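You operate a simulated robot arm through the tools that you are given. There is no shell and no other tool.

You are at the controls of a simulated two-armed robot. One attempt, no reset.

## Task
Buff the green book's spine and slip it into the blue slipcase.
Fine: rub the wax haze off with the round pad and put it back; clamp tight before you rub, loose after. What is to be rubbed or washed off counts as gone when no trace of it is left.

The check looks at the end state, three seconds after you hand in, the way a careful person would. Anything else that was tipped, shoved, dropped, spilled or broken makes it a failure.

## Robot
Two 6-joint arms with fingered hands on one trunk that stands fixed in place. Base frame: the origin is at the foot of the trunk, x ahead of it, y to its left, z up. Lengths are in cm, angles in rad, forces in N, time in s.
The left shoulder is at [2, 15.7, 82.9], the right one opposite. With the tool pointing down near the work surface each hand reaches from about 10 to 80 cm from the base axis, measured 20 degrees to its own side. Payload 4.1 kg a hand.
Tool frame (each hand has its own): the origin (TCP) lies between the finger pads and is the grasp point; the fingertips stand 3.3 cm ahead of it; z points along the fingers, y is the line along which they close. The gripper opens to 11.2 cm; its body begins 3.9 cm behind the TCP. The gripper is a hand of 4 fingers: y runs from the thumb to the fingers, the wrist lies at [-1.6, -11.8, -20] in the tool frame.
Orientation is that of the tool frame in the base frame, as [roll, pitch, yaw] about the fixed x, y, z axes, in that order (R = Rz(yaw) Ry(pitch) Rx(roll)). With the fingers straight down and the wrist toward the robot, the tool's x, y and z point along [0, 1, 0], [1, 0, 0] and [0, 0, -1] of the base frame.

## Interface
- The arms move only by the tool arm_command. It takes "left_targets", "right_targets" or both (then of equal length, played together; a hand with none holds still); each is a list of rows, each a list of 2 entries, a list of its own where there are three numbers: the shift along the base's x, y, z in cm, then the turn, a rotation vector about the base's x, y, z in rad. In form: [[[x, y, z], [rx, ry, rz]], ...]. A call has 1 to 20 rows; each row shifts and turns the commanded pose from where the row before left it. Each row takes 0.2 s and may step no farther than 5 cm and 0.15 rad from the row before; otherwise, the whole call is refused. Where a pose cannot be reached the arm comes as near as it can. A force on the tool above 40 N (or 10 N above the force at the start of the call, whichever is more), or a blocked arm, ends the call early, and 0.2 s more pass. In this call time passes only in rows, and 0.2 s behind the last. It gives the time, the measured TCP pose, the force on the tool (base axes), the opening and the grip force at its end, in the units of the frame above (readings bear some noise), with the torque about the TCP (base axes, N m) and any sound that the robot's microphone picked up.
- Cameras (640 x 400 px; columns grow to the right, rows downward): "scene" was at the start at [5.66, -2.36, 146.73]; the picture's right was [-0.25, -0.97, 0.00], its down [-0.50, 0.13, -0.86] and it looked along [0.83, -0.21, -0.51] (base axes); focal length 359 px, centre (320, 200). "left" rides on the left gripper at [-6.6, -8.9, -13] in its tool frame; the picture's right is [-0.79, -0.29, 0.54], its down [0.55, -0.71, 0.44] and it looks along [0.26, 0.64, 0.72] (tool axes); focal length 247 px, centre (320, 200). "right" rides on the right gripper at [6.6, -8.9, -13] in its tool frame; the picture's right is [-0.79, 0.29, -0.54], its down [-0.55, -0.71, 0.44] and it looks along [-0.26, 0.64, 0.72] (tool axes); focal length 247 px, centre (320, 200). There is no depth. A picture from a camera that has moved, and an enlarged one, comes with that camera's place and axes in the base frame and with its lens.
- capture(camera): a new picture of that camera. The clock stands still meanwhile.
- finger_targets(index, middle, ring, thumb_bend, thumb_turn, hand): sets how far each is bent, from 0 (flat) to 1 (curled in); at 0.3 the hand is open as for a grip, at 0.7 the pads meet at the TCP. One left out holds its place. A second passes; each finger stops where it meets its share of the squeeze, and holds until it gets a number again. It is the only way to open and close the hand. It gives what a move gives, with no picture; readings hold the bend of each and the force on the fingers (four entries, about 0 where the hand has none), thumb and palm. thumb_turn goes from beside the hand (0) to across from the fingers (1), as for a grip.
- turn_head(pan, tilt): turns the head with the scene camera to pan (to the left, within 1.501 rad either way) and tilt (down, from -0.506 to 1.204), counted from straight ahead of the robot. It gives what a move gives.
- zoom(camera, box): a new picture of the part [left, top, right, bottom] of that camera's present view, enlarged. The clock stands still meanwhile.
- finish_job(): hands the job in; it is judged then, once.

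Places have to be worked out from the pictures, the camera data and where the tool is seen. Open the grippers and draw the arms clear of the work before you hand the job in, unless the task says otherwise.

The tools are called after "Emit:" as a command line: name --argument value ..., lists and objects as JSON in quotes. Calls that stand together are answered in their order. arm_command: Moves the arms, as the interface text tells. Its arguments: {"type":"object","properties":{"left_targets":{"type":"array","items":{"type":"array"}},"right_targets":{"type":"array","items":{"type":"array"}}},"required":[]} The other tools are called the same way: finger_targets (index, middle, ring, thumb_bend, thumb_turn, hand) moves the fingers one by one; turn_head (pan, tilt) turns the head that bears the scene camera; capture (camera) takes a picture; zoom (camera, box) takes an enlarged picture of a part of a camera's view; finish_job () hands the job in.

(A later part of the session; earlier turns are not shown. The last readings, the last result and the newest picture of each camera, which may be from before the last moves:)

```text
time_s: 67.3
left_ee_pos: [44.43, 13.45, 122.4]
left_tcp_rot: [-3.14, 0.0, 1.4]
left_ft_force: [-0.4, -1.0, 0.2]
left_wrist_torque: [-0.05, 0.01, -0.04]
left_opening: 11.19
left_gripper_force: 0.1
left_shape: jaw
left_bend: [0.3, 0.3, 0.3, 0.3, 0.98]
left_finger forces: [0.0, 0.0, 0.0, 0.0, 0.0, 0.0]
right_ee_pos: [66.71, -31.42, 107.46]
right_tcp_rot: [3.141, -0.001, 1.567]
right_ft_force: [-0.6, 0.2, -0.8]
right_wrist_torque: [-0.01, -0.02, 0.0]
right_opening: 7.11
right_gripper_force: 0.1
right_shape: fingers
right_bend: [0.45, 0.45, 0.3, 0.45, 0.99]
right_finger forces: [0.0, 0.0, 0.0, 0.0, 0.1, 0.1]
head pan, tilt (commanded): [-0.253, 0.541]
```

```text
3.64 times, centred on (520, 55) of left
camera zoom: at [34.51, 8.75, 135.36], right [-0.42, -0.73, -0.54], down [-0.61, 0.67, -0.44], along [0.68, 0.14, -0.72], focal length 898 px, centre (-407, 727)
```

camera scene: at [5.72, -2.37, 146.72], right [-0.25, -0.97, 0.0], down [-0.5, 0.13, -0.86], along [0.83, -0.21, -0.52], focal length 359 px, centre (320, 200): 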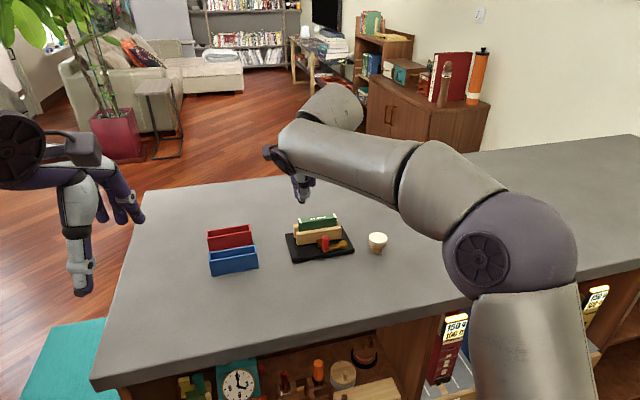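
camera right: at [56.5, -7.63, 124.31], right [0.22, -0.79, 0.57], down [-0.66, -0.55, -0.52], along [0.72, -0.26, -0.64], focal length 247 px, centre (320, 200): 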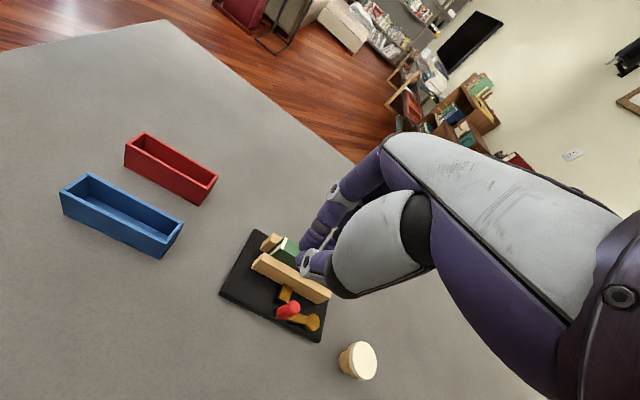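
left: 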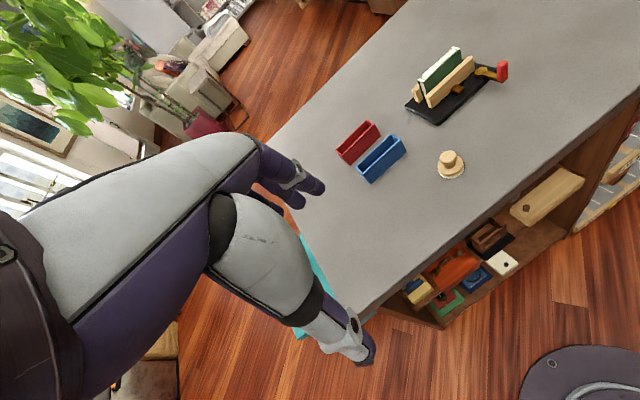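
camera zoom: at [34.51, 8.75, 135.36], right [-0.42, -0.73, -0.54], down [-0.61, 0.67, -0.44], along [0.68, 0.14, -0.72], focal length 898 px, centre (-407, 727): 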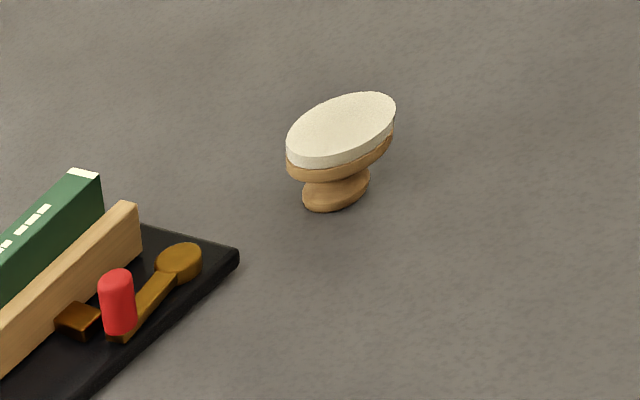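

The felt centre is at about (67.0, −32.0). I'll shift slightly and descend so the fingertips are just below the disc rim (TCP z≈98.6).

Emit:
arm_command --right_targets '[[[0.3, -0.28, -2.5], [0, 0, 0]], [[0, 0, -2.5], [0, 0, 0]], [[0, 0, -2], [0, 0, 0]], [[0, 0, -1.2], [0, 0, 0]], [[0, 0, -0.6], [0, 0, 0]]]'

Emit:
zoom --camera "right" --box '[200, 160, 400, 330]'

Emit:
zoom --camera "scene" --box '[350, 190, 430, 260]'

Emit:
zoom --camera "left" --box '[460, 0, 580, 90]'

```text
time_s: 68.5
left_ee_pos: [44.23, 13.63, 122.3]
left_tcp_rot: [3.141, 0.001, 1.4]
left_ft_force: [-0.6, -0.4, -0.2]
left_wrist_torque: [-0.01, 0.0, -0.01]
left_opening: 11.16
left_gripper_force: 0.1
left_shape: jaw
left_bend: [0.3, 0.3, 0.3, 0.3, 0.98]
left_finger forces: [0.0, 0.0, 0.0, 0.0, 0.0, 0.0]
right_ee_pos: [67.14, -31.76, 98.64]
right_tcp_rot: [3.139, 0.0, 1.567]
right_ft_force: [-0.4, 1.2, 0.7]
right_wrist_torque: [0.0, 0.03, 0.03]
right_opening: 7.12
right_gripper_force: 0.1
right_shape: fingers
right_bend: [0.45, 0.45, 0.3, 0.45, 0.99]
right_finger forces: [0.0, 0.1, 0.1, 0.0, 0.0, 0.0]
head pan, tilt (commanded): [-0.253, 0.541]
```

```text
2.35 times, centred on (300, 245) of right
camera zoom: at [58.09, -25.05, 111.63], right [0.28, -0.79, 0.54], down [-0.71, -0.55, -0.44], along [0.64, -0.26, -0.72], focal length 581 px, centre (367, 94)
```

zoom: 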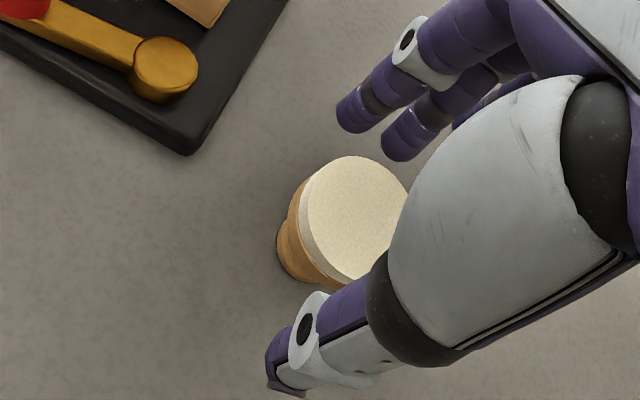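

```text
5.71 times, centred on (390, 225) of scene
camera zoom: at [5.65, -2.36, 146.73], right [-0.25, -0.97, 0.0], down [-0.5, 0.13, -0.86], along [0.83, -0.21, -0.51], focal length 2049 px, centre (-80, 57)
```

zoom: 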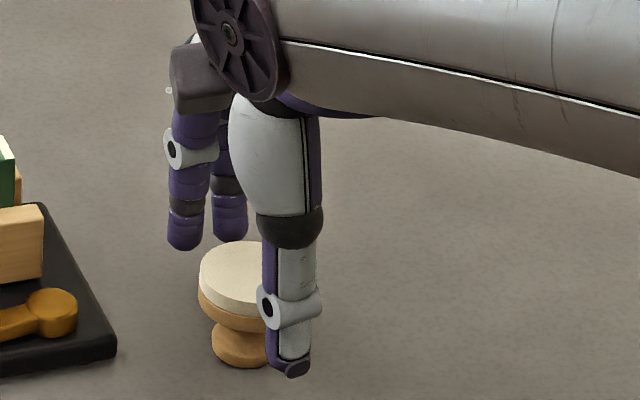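

```text
4.44 times, centred on (520, 45) of left
camera zoom: at [34.52, 8.74, 135.36], right [-0.42, -0.73, -0.54], down [-0.61, 0.67, -0.44], along [0.68, 0.15, -0.72], focal length 1098 px, centre (-569, 889)
```

zoom: 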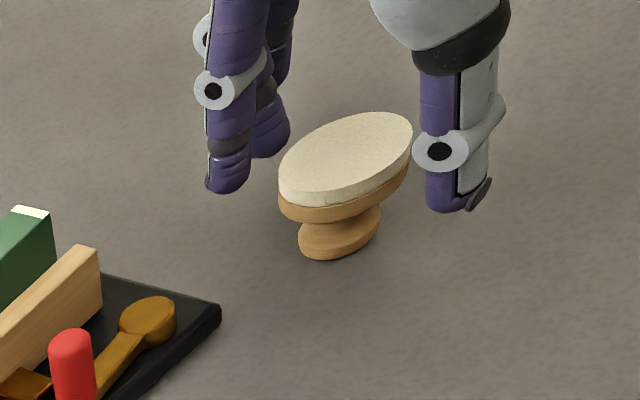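

The disc sits centred between thumb and fingers. Nudge 0.15 cm in y and close thumb, index and middle on the rim.

Emit:
arm_command --right_targets '[[[-0.1, 0.15, -0.1], [0, 0, 0]]]'

Emit:
finger_targets --hand "right" --index 0.7 --middle 0.7 --thumb_bend 0.7

Emit:
zoom --camera "right" --box '[200, 160, 400, 330]'

Emit:
zoom --camera "scene" --box '[350, 190, 430, 260]'

Emit:
zoom --camera "left" --box '[460, 0, 580, 90]'

```text
time_s: 68.9
left_ee_pos: [44.33, 13.53, 122.41]
left_tcp_rot: [3.14, 0.0, 1.399]
left_ft_force: [0.4, -0.1, -0.6]
left_wrist_torque: [-0.01, 0.0, 0.03]
left_opening: 11.17
left_gripper_force: 0.1
left_shape: jaw
left_bend: [0.3, 0.3, 0.3, 0.3, 0.98]
left_finger forces: [0.0, 0.0, 0.0, 0.0, 0.0, 0.0]
right_ee_pos: [66.98, -31.64, 98.54]
right_tcp_rot: [3.141, -0.001, 1.567]
right_ft_force: [0.8, 0.2, -0.1]
right_wrist_torque: [0.01, 0.02, 0.0]
right_opening: 7.12
right_gripper_force: 0.0
right_shape: fingers
right_bend: [0.45, 0.45, 0.3, 0.45, 0.99]
right_finger forces: [0.0, 0.0, 0.0, 0.1, 0.0, 0.0]
head pan, tilt (commanded): [-0.253, 0.541]
```

```text
time_s: 69.9
left_ee_pos: [44.38, 13.4, 122.32]
left_tcp_rot: [-3.141, 0.0, 1.401]
left_ft_force: [-0.3, 0.2, 0.1]
left_wrist_torque: [-0.02, -0.02, -0.01]
left_opening: 11.16
left_gripper_force: 0.1
left_shape: jaw
left_bend: [0.3, 0.3, 0.3, 0.3, 0.98]
left_finger forces: [0.1, 0.0, 0.0, 0.0, 0.0, 0.0]
right_ee_pos: [66.94, -31.65, 98.66]
right_tcp_rot: [3.139, -0.001, 1.568]
right_ft_force: [0.4, -0.5, 0.1]
right_wrist_torque: [-0.05, -0.03, -0.01]
right_opening: 3.35
right_gripper_force: 14.8
right_shape: fingers
right_bend: [0.62, 0.61, 0.3, 0.58, 1.0]
right_finger forces: [6.2, 8.1, 0.0, 0.1, 14.0, 0.1]
head pan, tilt (commanded): [-0.253, 0.541]
```

```text
2.35 times, centred on (300, 245) of right
camera zoom: at [58.01, -24.92, 111.62], right [0.28, -0.79, 0.54], down [-0.71, -0.55, -0.44], along [0.64, -0.26, -0.72], focal length 581 px, centre (367, 94)
```

zoom: 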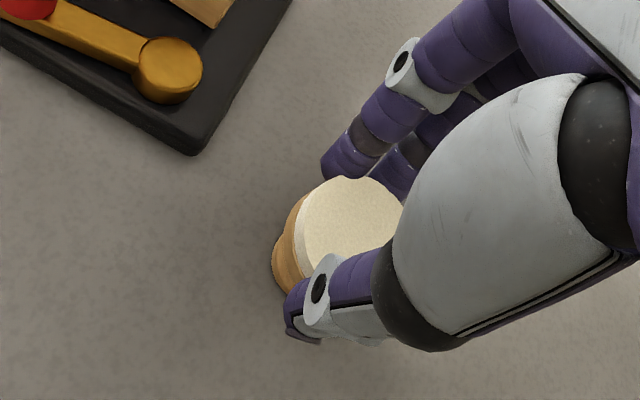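

```text
5.71 times, centred on (390, 225) of scene
camera zoom: at [5.66, -2.36, 146.73], right [-0.25, -0.97, 0.0], down [-0.5, 0.13, -0.86], along [0.83, -0.21, -0.51], focal length 2049 px, centre (-80, 57)
```

zoom: 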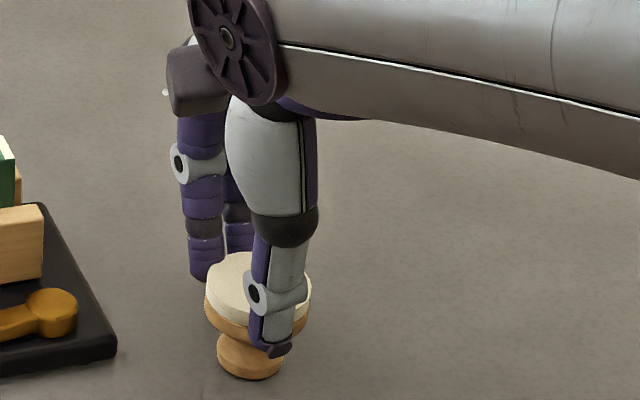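

```text
4.44 times, centred on (520, 45) of left
camera zoom: at [34.52, 8.74, 135.36], right [-0.42, -0.73, -0.54], down [-0.61, 0.67, -0.44], along [0.68, 0.15, -0.72], focal length 1098 px, centre (-569, 889)
```

zoom: 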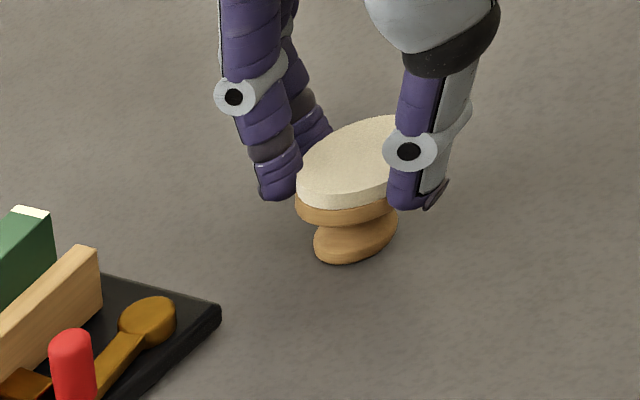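

Grip is on the rim but near the very fingertips, which tend to creep. I'll reopen, go 0.7 cm deeper and re-close for a firmer hold.

Emit:
finger_targets --hand "right" --index 0.5 --middle 0.5 --thumb_bend 0.5

Emit:
arm_command --right_targets '[[[-0.15, 0, -0.4], [0, 0, 0]], [[0, 0, -0.35], [0, 0, 0]]]'

Emit:
finger_targets --hand "right" --index 0.75 --middle 0.75 --thumb_bend 0.75

Emit:
zoom --camera "left" --box '[460, 0, 580, 90]'

Emit:
zoom --camera "scene" --box '[350, 190, 430, 260]'

```text
time_s: 70.9
left_ee_pos: [44.38, 13.51, 122.35]
left_tcp_rot: [3.141, 0.0, 1.401]
left_ft_force: [-0.5, 0.0, 0.5]
left_wrist_torque: [-0.02, -0.01, 0.01]
left_opening: 11.2
left_gripper_force: 0.0
left_shape: jaw
left_bend: [0.3, 0.3, 0.3, 0.3, 0.98]
left_finger forces: [0.1, 0.0, 0.0, 0.0, 0.0, 0.0]
right_ee_pos: [66.91, -31.64, 98.64]
right_tcp_rot: [-3.141, -0.001, 1.566]
right_ft_force: [-0.1, 0.3, 0.1]
right_wrist_torque: [-0.01, 0.02, -0.02]
right_opening: 5.7
right_gripper_force: 0.2
right_shape: fingers
right_bend: [0.5, 0.5, 0.3, 0.5, 1.0]
right_finger forces: [0.0, 0.0, 0.0, 0.0, 0.1, 0.1]
head pan, tilt (commanded): [-0.253, 0.541]
```

```text
time_s: 71.5
left_ee_pos: [44.26, 13.45, 122.4]
left_tcp_rot: [-3.141, -0.001, 1.401]
left_ft_force: [0.4, -0.7, -0.1]
left_wrist_torque: [0.0, -0.02, -0.02]
left_opening: 11.18
left_gripper_force: 0.1
left_shape: jaw
left_bend: [0.3, 0.3, 0.3, 0.3, 0.98]
left_finger forces: [0.0, 0.0, 0.0, 0.1, 0.0, 0.0]
right_ee_pos: [66.73, -31.67, 97.79]
right_tcp_rot: [-3.141, -0.002, 1.567]
right_ft_force: [-0.7, 0.1, -0.7]
right_wrist_torque: [0.01, -0.01, 0.03]
right_opening: 5.69
right_gripper_force: 0.1
right_shape: fingers
right_bend: [0.5, 0.5, 0.3, 0.5, 1.0]
right_finger forces: [0.1, 0.0, 0.1, 0.0, 0.0, 0.1]
head pan, tilt (commanded): [-0.253, 0.541]
```

```text
time_s: 72.5
left_ee_pos: [44.39, 13.5, 122.42]
left_tcp_rot: [3.141, -0.001, 1.4]
left_ft_force: [0.4, 0.4, 0.0]
left_wrist_torque: [0.0, -0.02, -0.02]
left_opening: 11.2
left_gripper_force: 0.1
left_shape: jaw
left_bend: [0.3, 0.3, 0.3, 0.3, 0.98]
left_finger forces: [0.0, 0.0, 0.0, 0.0, 0.0, 0.0]
right_ee_pos: [66.68, -31.62, 97.72]
right_tcp_rot: [3.141, -0.001, 1.565]
right_ft_force: [0.7, -0.9, 0.0]
right_wrist_torque: [0.01, 0.0, -0.02]
right_opening: 3.3
right_gripper_force: 16.4
right_shape: fingers
right_bend: [0.62, 0.61, 0.3, 0.58, 1.0]
right_finger forces: [8.1, 8.4, 0.0, 0.0, 16.5, 0.0]
head pan, tilt (commanded): [-0.253, 0.541]
```

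```text
4.44 times, centred on (520, 45) of left
camera zoom: at [34.53, 8.74, 135.36], right [-0.42, -0.73, -0.54], down [-0.61, 0.67, -0.44], along [0.68, 0.15, -0.72], focal length 1098 px, centre (-569, 889)
```

zoom: 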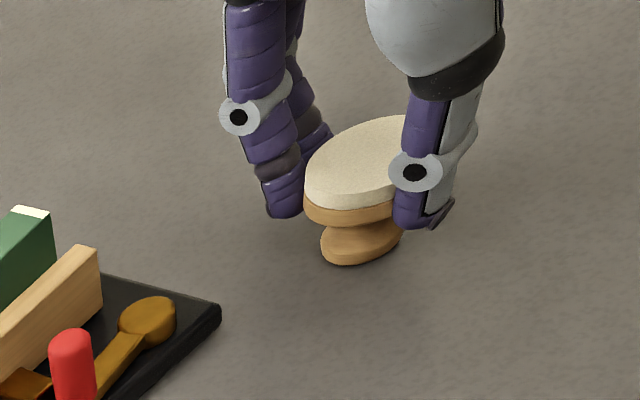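

```text
5.71 times, centred on (390, 225) of scene
camera zoom: at [5.66, -2.36, 146.73], right [-0.25, -0.97, 0.0], down [-0.5, 0.13, -0.86], along [0.83, -0.21, -0.51], focal length 2049 px, centre (-80, 57)
```

zoom: 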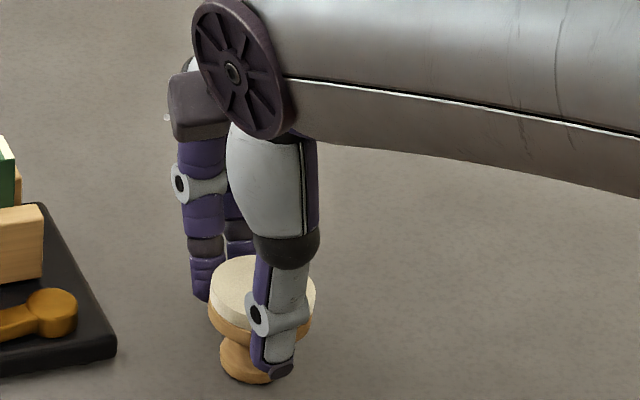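

Solid grip on the rim. Lift the pad and check it holds.

Emit:
arm_command --right_targets '[[[0, 0, 1], [0, 0, 0]], [[0, 0, 3], [0, 0, 0]], [[0, 0, 4], [0, 0, 0]], [[-2, 1, 4], [0, 0, 0]], [[-3, 2, 3], [0, 0, 0]]]'

Emit:
zoom --camera "scene" --box '[330, 150, 430, 230]'

Emit:
zoom --camera "right" --box '[200, 160, 400, 330]'

```text
time_s: 73.7
left_ee_pos: [44.43, 13.46, 122.42]
left_tcp_rot: [3.141, 0.0, 1.4]
left_ft_force: [1.0, 0.0, 0.2]
left_wrist_torque: [0.03, 0.02, -0.01]
left_opening: 11.15
left_gripper_force: 0.1
left_shape: jaw
left_bend: [0.3, 0.3, 0.3, 0.3, 0.98]
left_finger forces: [0.0, 0.1, 0.0, 0.0, 0.1, 0.0]
right_ee_pos: [61.86, -28.62, 112.92]
right_tcp_rot: [3.14, -0.002, 1.567]
right_ft_force: [0.5, -0.1, -1.5]
right_wrist_torque: [0.01, 0.01, -0.01]
right_opening: 3.3
right_gripper_force: 16.2
right_shape: fingers
right_bend: [0.62, 0.61, 0.3, 0.58, 1.0]
right_finger forces: [8.1, 8.4, 0.0, 0.0, 16.2, 0.1]
head pan, tilt (commanded): [-0.253, 0.541]
```

```text
5.00 times, centred on (380, 190) of scene
camera zoom: at [5.72, -2.38, 146.72], right [-0.25, -0.97, 0.0], down [-0.5, 0.13, -0.86], along [0.83, -0.21, -0.52], focal length 1793 px, centre (20, 250)
```

zoom: 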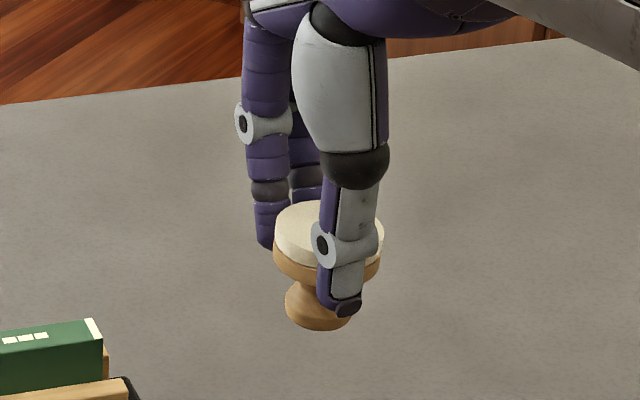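

```text
2.35 times, centred on (300, 245) of right
camera zoom: at [52.86, -21.85, 125.99], right [0.28, -0.79, 0.54], down [-0.71, -0.55, -0.44], along [0.64, -0.26, -0.72], focal length 581 px, centre (367, 94)
```

zoom: 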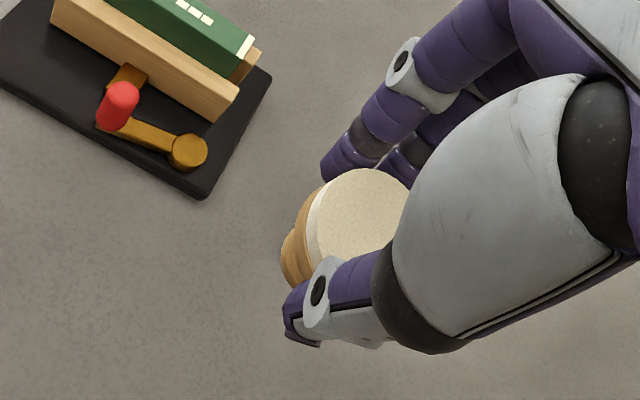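

The pad is steady in the rim grip. Now I'll bring the right hand back toward the centre while the left hand turns to yaw 0 in free air.

Emit:
arm_command --left_targets '[[[0, 0.6, 0], [0, 0, -0.14]], [[0, 0.6, 0], [0, 0, -0.14]], [[0, 0.6, 0], [0, 0, -0.14]], [[0, 0.6, 0], [0, 0, -0.14]], [[0, 0.6, 0], [0, 0, -0.14]], [[0, 0.6, 0], [0, 0, -0.14]], [[0, 0, 0], [0, 0, -0.14]], [[0, 0, 0], [0, 0, -0.14]], [[0, 0, 0], [0, 0, -0.14]], [[0, 0, 0], [0, 0, -0.14]]]' --right_targets '[[[-1, 1, 0.7], [0, 0, 0]], [[-1.4, 1.5, 0.7], [0, 0, 0]], [[-1.4, 1.5, 0.7], [0, 0, 0]], [[-1.4, 1.5, 0.7], [0, 0, 0]], [[-1.4, 1.5, 0.7], [0, 0, 0]], [[-1.4, 1.5, 0.7], [0, 0, 0]], [[-1.4, 1.5, 0.7], [0, 0, 0]], [[-1.4, 1.5, 0.7], [0, 0, 0]], [[-1.4, 1.5, 0.7], [0, 0, 0]], [[-1.4, 1.0, 0.7], [0, 0, 0]]]'

Emit:
capture --camera "scene"

```text
time_s: 75.9
left_ee_pos: [44.16, 17.01, 122.34]
left_tcp_rot: [-3.141, -0.001, -0.002]
left_ft_force: [-0.1, -1.1, 0.4]
left_wrist_torque: [0.0, 0.0, 0.01]
left_opening: 11.14
left_gripper_force: 0.1
left_shape: jaw
left_bend: [0.3, 0.3, 0.3, 0.3, 0.98]
left_finger forces: [0.0, 0.1, 0.1, 0.0, 0.1, 0.0]
right_ee_pos: [48.16, -14.67, 119.87]
right_tcp_rot: [-3.141, -0.003, 1.566]
right_ft_force: [0.0, -0.1, -1.3]
right_wrist_torque: [-0.01, -0.03, -0.02]
right_opening: 3.27
right_gripper_force: 16.1
right_shape: fingers
right_bend: [0.62, 0.61, 0.3, 0.58, 1.0]
right_finger forces: [8.0, 8.3, 0.0, 0.1, 16.1, 0.1]
head pan, tilt (commanded): [-0.253, 0.541]
```

```text
taken
camera scene: at [5.65, -2.36, 146.73], right [-0.25, -0.97, 0.0], down [-0.5, 0.13, -0.86], along [0.83, -0.21, -0.51], focal length 359 px, centre (320, 200)
```

scene: 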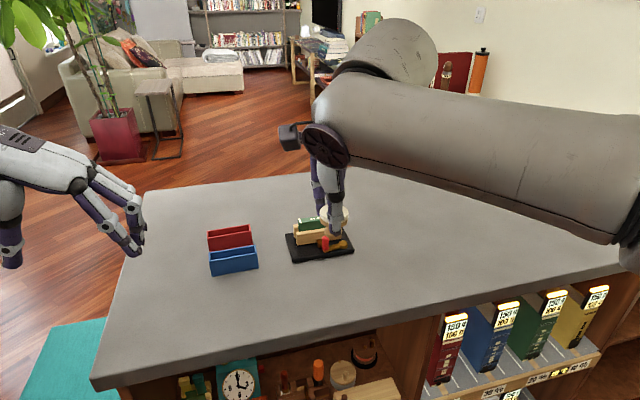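

Both arms moved as expected. I'll turn the head to watch between the hands and then rotate the hands to face each other (right tool toward +y, left toward −y), still ~30 cm apart.

Emit:
turn_head --pan 0.03 --tilt 0.6

Emit:
arm_command --left_targets '[[[0.3, 0, 0], [-0.1428, 0, 0]], [[0.3, 0, 0], [-0.1428, 0, 0]], [[0.3, 0, 0], [-0.1428, 0, 0]], [[0.3, 0, 0], [-0.1428, 0, 0]], [[0.3, 0, 0], [-0.1428, 0, 0]], [[0.3, 0, 0], [-0.1428, 0, 0]], [[0.3, 0, 0], [-0.1428, 0, 0]], [[0.3, 0, 0], [-0.1428, 0, 0]], [[0.3, 0, 0], [-0.1428, 0, 0]], [[0.3, 0, 0], [-0.1428, 0, 0]], [[0.3, 0, 0], [-0.1428, 0, 0]]]' --right_targets '[[[0, 0, 0], [0.1428, 0, 0]], [[0, 0, 0], [0.1428, 0, 0]], [[0, 0, 0], [0.1428, 0, 0]], [[0, 0, 0], [0.1428, 0, 0]], [[0, 0, 0], [0.1428, 0, 0]], [[0, 0, 0], [0.1428, 0, 0]], [[0, 0, 0], [0.1428, 0, 0]], [[0, 0, 0], [0.1428, 0, 0]], [[0, 0, 0], [0.1428, 0, 0]], [[0, 0, 0], [0.1428, 0, 0]], [[0, 0, 0], [0.1428, 0, 0]]]'

Emit:
capture --camera "scene"

Emit:
capture --camera "left"

Emit:
capture --camera "right"

```text
time_s: 76.7
left_ee_pos: [44.27, 16.92, 122.35]
left_tcp_rot: [-3.141, 0.001, 0.002]
left_ft_force: [0.0, 0.8, -0.8]
left_wrist_torque: [-0.03, -0.01, 0.01]
left_opening: 11.19
left_gripper_force: 0.1
left_shape: jaw
left_bend: [0.3, 0.3, 0.3, 0.3, 0.98]
left_finger forces: [0.1, 0.0, 0.0, 0.1, 0.0, 0.1]
right_ee_pos: [48.16, -14.68, 119.93]
right_tcp_rot: [3.141, -0.003, 1.568]
right_ft_force: [-0.5, 0.5, -0.6]
right_wrist_torque: [0.01, 0.01, -0.04]
right_opening: 3.29
right_gripper_force: 16.0
right_shape: fingers
right_bend: [0.62, 0.61, 0.3, 0.58, 1.0]
right_finger forces: [8.0, 8.3, 0.0, 0.1, 16.0, 0.0]
head pan, tilt (commanded): [0.03, 0.6]
```

```text
time_s: 79.1
left_ee_pos: [47.49, 17.11, 122.38]
left_tcp_rot: [1.571, 0.0, -0.001]
left_ft_force: [-0.3, 0.4, 0.8]
left_wrist_torque: [0.01, 0.0, 0.01]
left_opening: 11.16
left_gripper_force: 0.1
left_shape: jaw
left_bend: [0.3, 0.3, 0.3, 0.3, 0.98]
left_finger forces: [0.0, 0.0, 0.1, 0.1, 0.0, 0.0]
right_ee_pos: [48.13, -14.62, 119.75]
right_tcp_rot: [-0.581, -1.568, -0.989]
right_ft_force: [-0.8, 0.8, 0.3]
right_wrist_torque: [-0.03, -0.01, -0.05]
right_opening: 3.24
right_gripper_force: 15.4
right_shape: fingers
right_bend: [0.62, 0.61, 0.3, 0.58, 1.0]
right_finger forces: [7.6, 8.3, 0.0, 0.0, 15.7, 0.0]
head pan, tilt (commanded): [0.03, 0.6]
```

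```text
taken
camera scene: at [5.74, 0.16, 146.19], right [0.03, -1.0, 0.0], down [-0.56, -0.02, -0.83], along [0.82, 0.02, -0.56], focal length 359 px, centre (320, 200)
```

scene: 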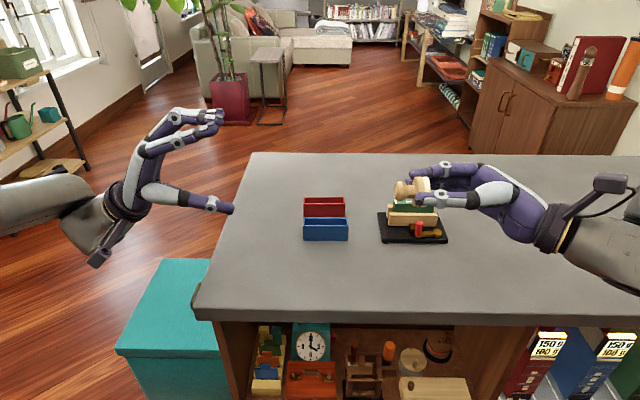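

```text
taken
camera left: at [41.01, 30.31, 113.42], right [-0.79, -0.54, -0.29], down [0.55, -0.44, -0.71], along [0.26, -0.72, 0.64], focal length 247 px, centre (320, 200)
```

left: 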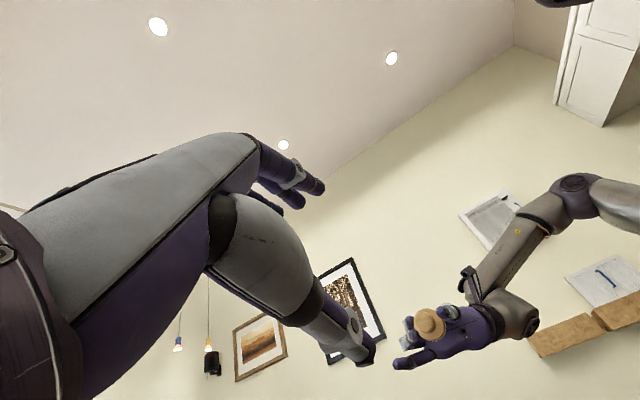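

```text
taken
camera right: at [39.15, -27.53, 126.41], right [0.28, -0.54, -0.79], down [-0.71, 0.44, -0.55], along [0.64, 0.72, -0.26], focal length 247 px, centre (320, 200)
```

right: 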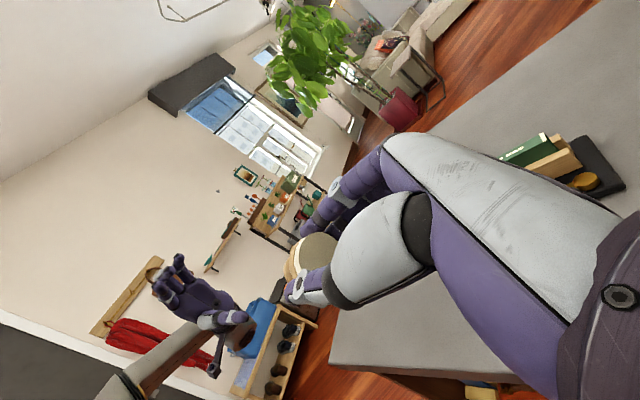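

The hands now face each other with the pad knob-first. I'll pre-shape the left hand and bring it level with the knob axis (est. x≈47.9, z≈119.5), stopping ~8 cm short to check alignment.

Emit:
finger_targets --hand "left" --index 0.47 --middle 0.47 --ring 0.3 --thumb_bend 0.47 --thumb_turn 1.0

Emit:
arm_command --left_targets '[[[0.1, -3.5, -1], [0, 0, 0]], [[0, -3.5, -1], [0, 0, 0]], [[0, -3.5, -0.9], [0, 0, 0]], [[0, -3.6, 0], [0, 0, 0]]]'

Emit:
capture --camera "left"

Emit:
zoom --camera "scene" --box '[270, 130, 470, 250]'

Emit:
capture --camera "right"

```text
time_s: 80.1
left_ee_pos: [47.59, 17.03, 122.43]
left_tcp_rot: [1.571, 0.0, 0.002]
left_ft_force: [-0.3, -0.3, 0.0]
left_wrist_torque: [0.01, 0.0, 0.0]
left_opening: 6.64
left_gripper_force: 0.0
left_shape: fingers
left_bend: [0.47, 0.47, 0.3, 0.47, 1.0]
left_finger forces: [0.0, 0.1, 0.0, 0.0, 0.1, 0.0]
right_ee_pos: [48.11, -14.62, 119.85]
right_tcp_rot: [-1.262, -1.567, -0.307]
right_ft_force: [0.7, -0.5, -0.1]
right_wrist_torque: [0.01, 0.03, -0.02]
right_opening: 3.28
right_gripper_force: 15.6
right_shape: fingers
right_bend: [0.62, 0.61, 0.3, 0.58, 1.0]
right_finger forces: [7.6, 8.3, 0.1, 0.0, 15.8, 0.0]
head pan, tilt (commanded): [0.03, 0.6]
```

```text
time_s: 81.1
left_ee_pos: [47.55, 2.83, 119.27]
left_tcp_rot: [1.57, -0.001, 0.003]
left_ft_force: [-0.4, 0.6, -0.6]
left_wrist_torque: [-0.01, 0.01, 0.02]
left_opening: 6.67
left_gripper_force: 0.1
left_shape: fingers
left_bend: [0.47, 0.47, 0.3, 0.47, 1.0]
left_finger forces: [0.0, 0.0, 0.1, 0.0, 0.1, 0.0]
right_ee_pos: [48.11, -14.52, 119.69]
right_tcp_rot: [-1.432, -1.568, -0.139]
right_ft_force: [-0.3, 0.1, 0.4]
right_wrist_torque: [0.01, 0.0, 0.01]
right_opening: 3.26
right_gripper_force: 16.3
right_shape: fingers
right_bend: [0.62, 0.61, 0.3, 0.58, 1.0]
right_finger forces: [7.6, 8.2, 0.0, 0.0, 15.8, 0.0]
head pan, tilt (commanded): [0.03, 0.6]
```

```text
taken
camera left: at [40.99, 16.21, 110.39], right [-0.79, -0.54, -0.29], down [0.55, -0.44, -0.71], along [0.26, -0.72, 0.64], focal length 247 px, centre (320, 200)
```

left: 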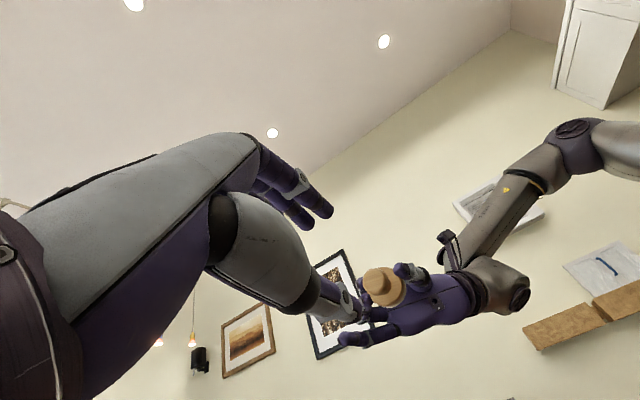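

```text
3.20 times, centred on (370, 190) of scene
camera zoom: at [5.77, 0.19, 146.19], right [0.03, -1.0, 0.0], down [-0.56, -0.02, -0.83], along [0.82, 0.02, -0.56], focal length 1148 px, centre (160, 232)
```

zoom: 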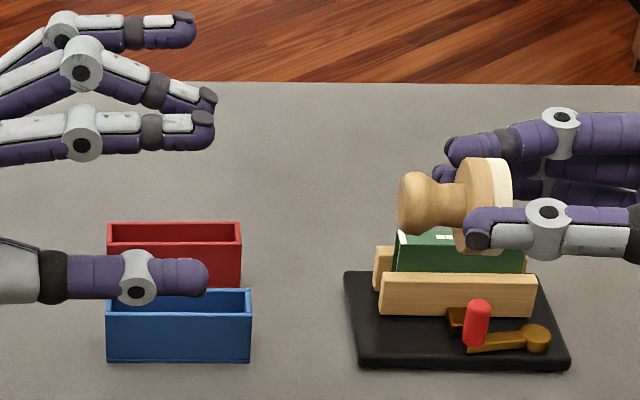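

```text
taken
camera right: at [39.19, -27.49, 126.44], right [0.28, -0.54, -0.79], down [-0.71, 0.44, -0.55], along [0.64, 0.72, -0.26], focal length 247 px, centre (320, 200)
```

right: 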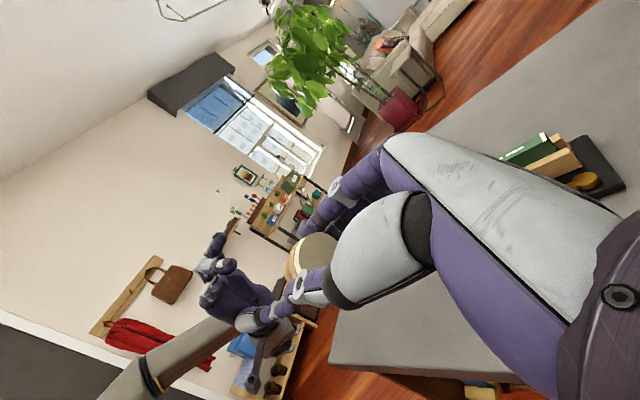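

Alignment looks good in the scene view. I'll zoom the left camera to refine the knob axis position relative to the left hand.

Emit:
zoom --camera "left" --box '[300, 230, 460, 370]'

Emit:
zoom --camera "scene" --box '[370, 160, 450, 220]'

```text
2.86 times, centred on (380, 300) of left
camera zoom: at [40.99, 16.21, 110.39], right [-0.79, -0.54, -0.29], down [0.55, -0.44, -0.71], along [0.26, -0.72, 0.64], focal length 706 px, centre (149, -86)
```

zoom: 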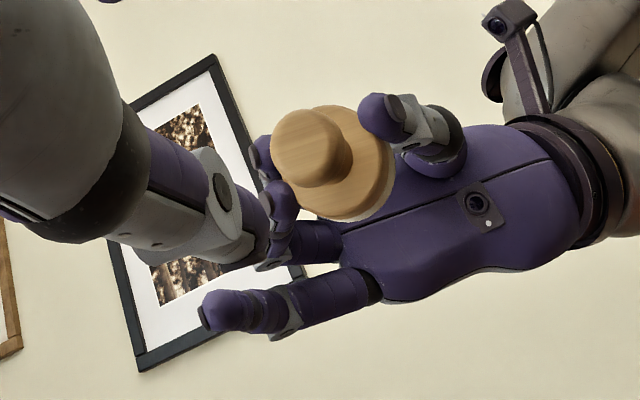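

```text
6.67 times, centred on (410, 190) of scene
camera zoom: at [5.77, 0.19, 146.19], right [0.03, -1.0, 0.0], down [-0.56, -0.02, -0.83], along [0.82, 0.02, -0.56], focal length 2391 px, centre (-280, 267)
```

zoom: 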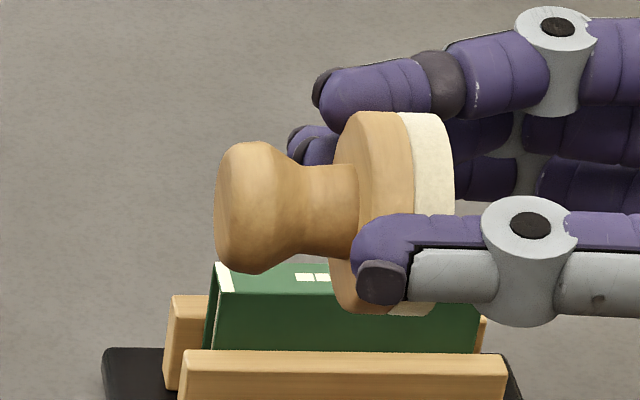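

The knob axis is at about x 47.7, z 119.1, with the equator near y −9.5. I'll advance the left hand so its fingertips pass the knob (TCP y≈−7.0), with small x/z corrections.

Emit:
arm_command --left_targets '[[[-0.15, -2.5, -0.15], [0, 0, 0]], [[0, -2.5, 0], [0, 0, 0]], [[0, -2, 0], [0, 0, 0]], [[0, -1.3, 0], [0, 0, 0]]]'

Emit:
zoom --camera "scene" --box '[340, 140, 440, 220]'

Emit:
zoom --camera "left" --box '[280, 200, 460, 350]'

```text
time_s: 82.1
left_ee_pos: [47.66, -5.21, 119.29]
left_tcp_rot: [1.572, 0.002, 0.002]
left_ft_force: [-0.5, 0.0, -0.2]
left_wrist_torque: [0.01, 0.0, 0.03]
left_opening: 6.63
left_gripper_force: 0.0
left_shape: fingers
left_bend: [0.47, 0.47, 0.3, 0.47, 1.0]
left_finger forces: [0.1, 0.0, 0.0, 0.0, 0.0, 0.0]
right_ee_pos: [48.15, -14.65, 119.72]
right_tcp_rot: [-1.142, -1.566, -0.428]
right_ft_force: [-0.3, 0.3, -0.4]
right_wrist_torque: [0.0, 0.01, 0.0]
right_opening: 3.25
right_gripper_force: 15.7
right_shape: fingers
right_bend: [0.62, 0.61, 0.3, 0.58, 1.0]
right_finger forces: [7.7, 8.3, 0.0, 0.0, 15.8, 0.0]
head pan, tilt (commanded): [0.03, 0.6]
```

```text
5.00 times, centred on (390, 180) of scene
camera zoom: at [5.77, 0.17, 146.19], right [0.03, -1.0, 0.0], down [-0.56, -0.02, -0.83], along [0.82, 0.02, -0.56], focal length 1793 px, centre (-30, 300)
```

zoom: 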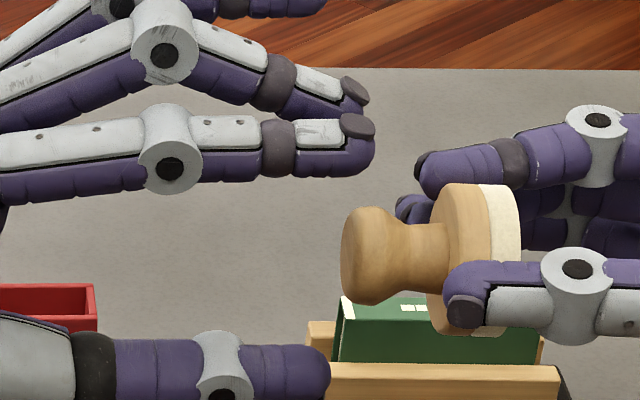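

```text
2.67 times, centred on (370, 275) of left
camera zoom: at [41.09, 7.95, 110.36], right [-0.79, -0.54, -0.29], down [0.55, -0.43, -0.71], along [0.26, -0.72, 0.64], focal length 659 px, centre (187, 0)
```

zoom: 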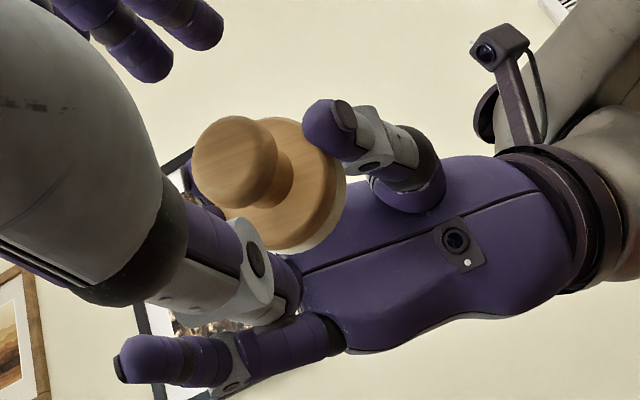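

Alignment still good. Advance the last 1.8 cm.

Emit:
arm_command --left_targets '[[[-0.1, -0.6, 0], [0, 0, 0]], [[0, -0.6, 0], [0, 0, 0]], [[0, -0.6, 0], [0, 0, 0]]]'

Emit:
zoom --camera "scene" --box '[340, 140, 440, 220]'

Emit:
zoom --camera "left" --box '[260, 180, 440, 330]'

Emit:
zoom --camera "right" --box '[200, 180, 400, 330]'

```text
time_s: 82.9
left_ee_pos: [47.56, -7.16, 119.27]
left_tcp_rot: [1.57, 0.0, 0.001]
left_ft_force: [0.0, 0.0, -0.8]
left_wrist_torque: [0.02, -0.01, 0.0]
left_opening: 6.64
left_gripper_force: 0.1
left_shape: fingers
left_bend: [0.47, 0.47, 0.3, 0.47, 1.0]
left_finger forces: [0.0, 0.1, 0.0, 0.0, 0.0, 0.1]
right_ee_pos: [48.04, -14.63, 119.83]
right_tcp_rot: [-1.466, -1.567, -0.104]
right_ft_force: [0.4, -0.7, -0.8]
right_wrist_torque: [-0.01, -0.02, -0.03]
right_opening: 3.25
right_gripper_force: 15.6
right_shape: fingers
right_bend: [0.62, 0.61, 0.3, 0.58, 1.0]
right_finger forces: [7.6, 8.4, 0.0, 0.1, 15.8, 0.1]
head pan, tilt (commanded): [0.03, 0.6]
```

```text
5.00 times, centred on (390, 180) of scene
camera zoom: at [5.77, 0.16, 146.19], right [0.03, -1.0, 0.0], down [-0.56, -0.02, -0.83], along [0.82, 0.02, -0.56], focal length 1793 px, centre (-30, 300)
```

zoom: 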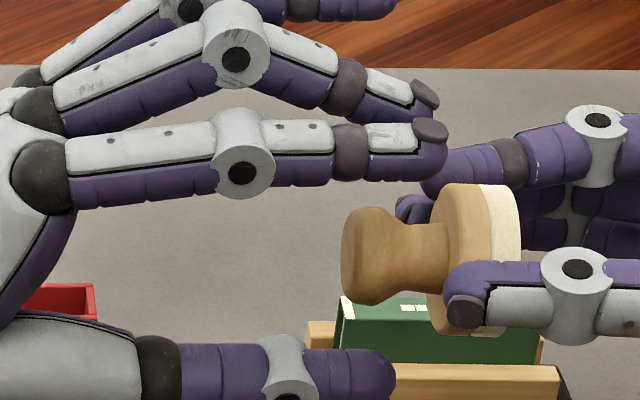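

```text
2.67 times, centred on (350, 255) of left
camera zoom: at [40.97, 6.11, 110.35], right [-0.79, -0.54, -0.29], down [0.55, -0.44, -0.71], along [0.26, -0.72, 0.64], focal length 659 px, centre (240, 53)
```

zoom: 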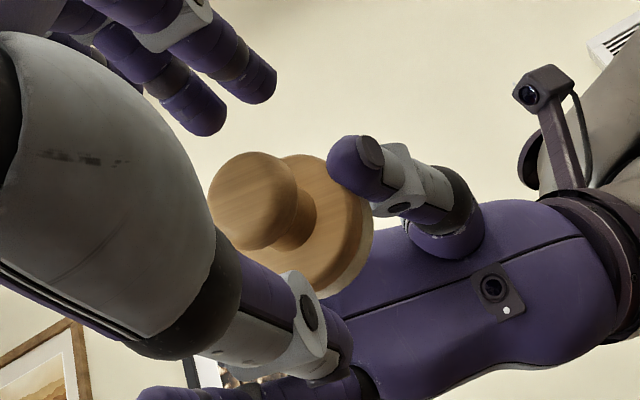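

```text
2.67 times, centred on (300, 255) of right
camera zoom: at [39.2, -27.52, 126.43], right [0.28, -0.54, -0.79], down [-0.71, 0.44, -0.55], along [0.64, 0.72, -0.26], focal length 659 px, centre (373, 53)
```

zoom: 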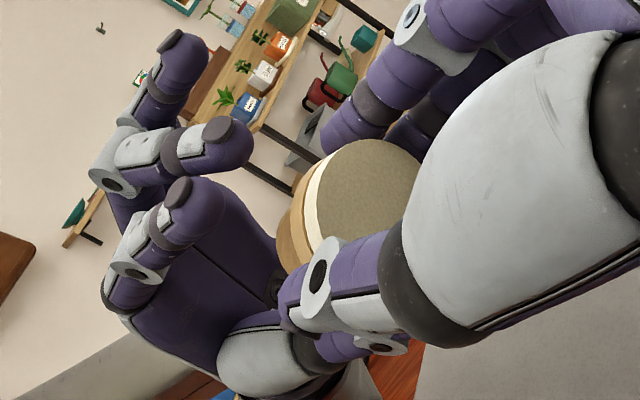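

The knob is nicely between the left thumb (below) and fingers (above). Small correction, then close the left thumb, index and middle on the knob.

Emit:
arm_command --left_targets '[[[-0.25, 0.25, -0.05], [0, 0, 0]]]'

Emit:
finger_targets --hand "left" --index 0.75 --middle 0.75 --thumb_bend 0.75

Emit:
zoom --camera "scene" --box '[340, 140, 440, 220]'

Emit:
zoom --camera "left" --box '[260, 180, 440, 330]'

```text
time_s: 83.3
left_ee_pos: [47.22, -6.94, 119.22]
left_tcp_rot: [1.571, 0.0, -0.002]
left_ft_force: [-0.6, 0.8, 0.0]
left_wrist_torque: [0.02, -0.01, 0.0]
left_opening: 6.63
left_gripper_force: 0.1
left_shape: fingers
left_bend: [0.47, 0.47, 0.3, 0.47, 1.0]
left_finger forces: [0.0, 0.0, 0.0, 0.0, 0.0, 0.0]
right_ee_pos: [48.21, -14.62, 119.85]
right_tcp_rot: [-1.479, -1.567, -0.091]
right_ft_force: [0.3, -0.4, -0.9]
right_wrist_torque: [0.01, 0.01, -0.02]
right_opening: 3.25
right_gripper_force: 16.1
right_shape: fingers
right_bend: [0.62, 0.61, 0.3, 0.58, 1.0]
right_finger forces: [7.5, 8.3, 0.1, 0.1, 15.8, 0.0]
head pan, tilt (commanded): [0.03, 0.6]
```

```text
time_s: 84.3
left_ee_pos: [47.15, -6.96, 119.17]
left_tcp_rot: [1.571, 0.001, -0.004]
left_ft_force: [0.2, -4.6, 3.3]
left_wrist_torque: [-0.11, -0.07, 0.04]
left_opening: 1.8
left_gripper_force: 16.4
left_shape: fingers
left_bend: [0.71, 0.64, 0.3, 0.64, 1.0]
left_finger forces: [8.2, 10.2, 0.0, 0.0, 14.6, 0.1]
right_ee_pos: [48.15, -14.61, 119.78]
right_tcp_rot: [-1.643, -1.567, 0.072]
right_ft_force: [0.4, 3.2, -2.8]
right_wrist_torque: [-0.13, 0.03, -0.07]
right_opening: 3.26
right_gripper_force: 15.8
right_shape: fingers
right_bend: [0.62, 0.61, 0.3, 0.58, 1.0]
right_finger forces: [7.0, 8.5, 0.1, 0.0, 15.7, 0.0]
head pan, tilt (commanded): [0.03, 0.6]
```

```text
5.00 times, centred on (390, 180) of scene
camera zoom: at [5.78, 0.15, 146.19], right [0.03, -1.0, 0.0], down [-0.56, -0.02, -0.83], along [0.82, 0.02, -0.56], focal length 1793 px, centre (-30, 300)
```

zoom: 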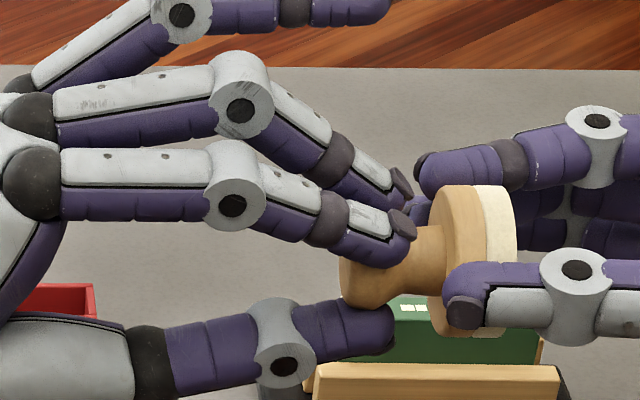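

```text
2.67 times, centred on (350, 255) of left
camera zoom: at [40.73, 6.34, 110.29], right [-0.79, -0.54, -0.29], down [0.55, -0.44, -0.71], along [0.26, -0.72, 0.64], focal length 659 px, centre (240, 53)
```

zoom: 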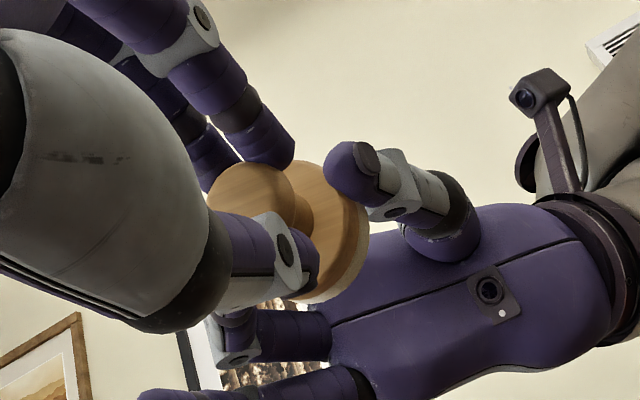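

The left hand holds the knob (fingertips behind its equator, pulling it toward the palm). Now release the right hand's grip on the rim.

Emit:
finger_targets --hand "right" --index 0.42 --middle 0.42 --ring 0.3 --thumb_bend 0.42

Emit:
zoom --camera "scene" --box '[340, 140, 440, 220]'

Emit:
zoom --camera "left" --box '[260, 180, 440, 330]'

```text
time_s: 85.3
left_ee_pos: [47.32, -6.91, 119.35]
left_tcp_rot: [1.571, 0.0, 0.002]
left_ft_force: [0.0, 0.1, -0.2]
left_wrist_torque: [0.05, 0.0, -0.05]
left_opening: 1.7
left_gripper_force: 16.6
left_shape: fingers
left_bend: [0.72, 0.65, 0.3, 0.64, 1.0]
left_finger forces: [8.5, 8.5, 0.0, 0.0, 16.0, 0.0]
right_ee_pos: [48.09, -14.79, 119.88]
right_tcp_rot: [-0.855, -1.567, -0.716]
right_ft_force: [0.0, -0.1, -0.5]
right_wrist_torque: [0.01, 0.0, 0.02]
right_opening: 7.93
right_gripper_force: 0.0
right_shape: fingers
right_bend: [0.42, 0.42, 0.3, 0.42, 0.99]
right_finger forces: [0.0, 0.0, 0.0, 0.1, 0.1, 0.0]
head pan, tilt (commanded): [0.03, 0.6]
```

```text
5.00 times, centred on (390, 180) of scene
camera zoom: at [5.78, 0.15, 146.19], right [0.03, -1.0, 0.0], down [-0.56, -0.02, -0.83], along [0.82, 0.02, -0.56], focal length 1793 px, centre (-30, 300)
```

zoom: 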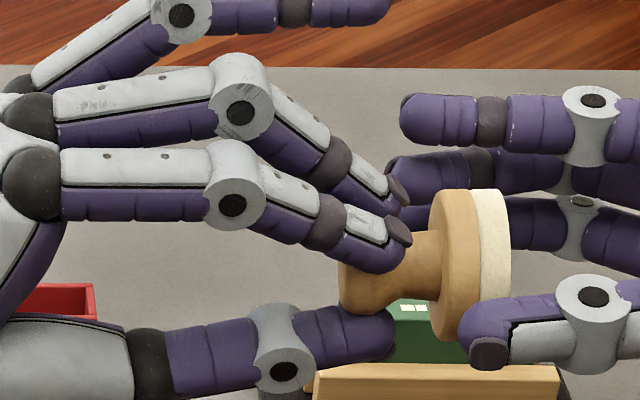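

```text
2.67 times, centred on (350, 255) of left
camera zoom: at [40.73, 6.35, 110.29], right [-0.79, -0.54, -0.29], down [0.55, -0.44, -0.71], along [0.26, -0.72, 0.64], focal length 659 px, centre (240, 53)
```

zoom: 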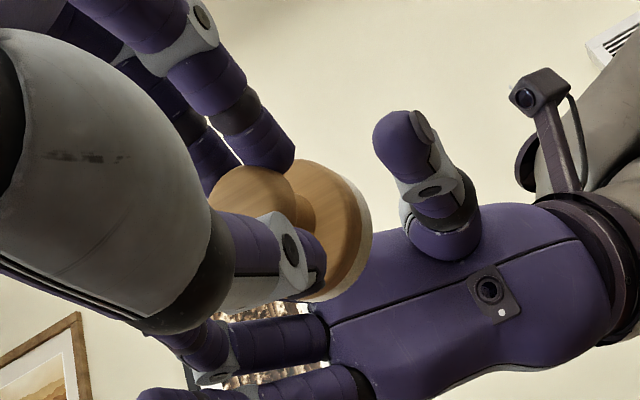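

The transfer worked: pad held in the left hand, right hand free. Withdraw the right hand along −y and turn it back to point down.

Emit:
arm_command --right_targets '[[[0, -1.5, 0], [0, 0, 0]], [[0, -2.5, 0], [0, 0, 0]], [[0, -3, 0], [0, 0, 0]], [[0, -3, 0], [-0.14, 0, 0]], [[0, -3, 0], [-0.14, 0, 0]], [[0, -2, 0], [-0.14, 0, 0]], [[0, 0, 0], [-0.14, 0, 0]], [[0, 0, 0], [-0.14, 0, 0]], [[0, 0, 0], [-0.14, 0, 0]], [[0, 0, 0], [-0.14, 0, 0]], [[0, 0, 0], [-0.14, 0, 0]], [[0, 0, 0], [-0.14, 0, 0]], [[0, 0, 0], [-0.14, 0, 0]], [[0, 0, 0], [-0.14, 0, 0]], [[0, 0, 0], [-0.031, 0, 0]]]'

Emit:
capture --camera "scene"

```text
time_s: 88.5
left_ee_pos: [47.29, -6.88, 119.15]
left_tcp_rot: [1.571, 0.0, -0.002]
left_ft_force: [0.0, -0.1, -0.2]
left_wrist_torque: [0.02, -0.04, 0.02]
left_opening: 1.72
left_gripper_force: 16.2
left_shape: fingers
left_bend: [0.72, 0.65, 0.3, 0.64, 1.0]
left_finger forces: [8.4, 8.4, 0.0, 0.0, 16.0, 0.1]
right_ee_pos: [48.17, -29.69, 119.78]
right_tcp_rot: [3.139, -0.001, 1.569]
right_ft_force: [-0.4, -0.3, -0.3]
right_wrist_torque: [0.0, -0.03, 0.04]
right_opening: 7.95
right_gripper_force: 0.0
right_shape: fingers
right_bend: [0.42, 0.42, 0.3, 0.42, 0.99]
right_finger forces: [0.1, 0.1, 0.0, 0.1, 0.0, 0.0]
head pan, tilt (commanded): [0.03, 0.6]
```

```text
taken
camera scene: at [5.78, 0.15, 146.19], right [0.03, -1.0, 0.0], down [-0.56, -0.02, -0.83], along [0.82, 0.02, -0.56], focal length 359 px, centre (320, 200)
```

scene: 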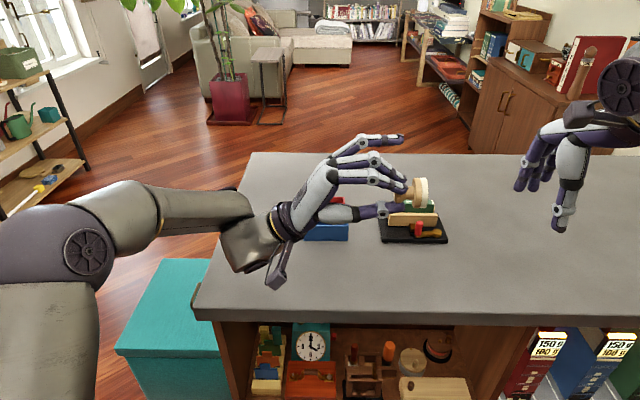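

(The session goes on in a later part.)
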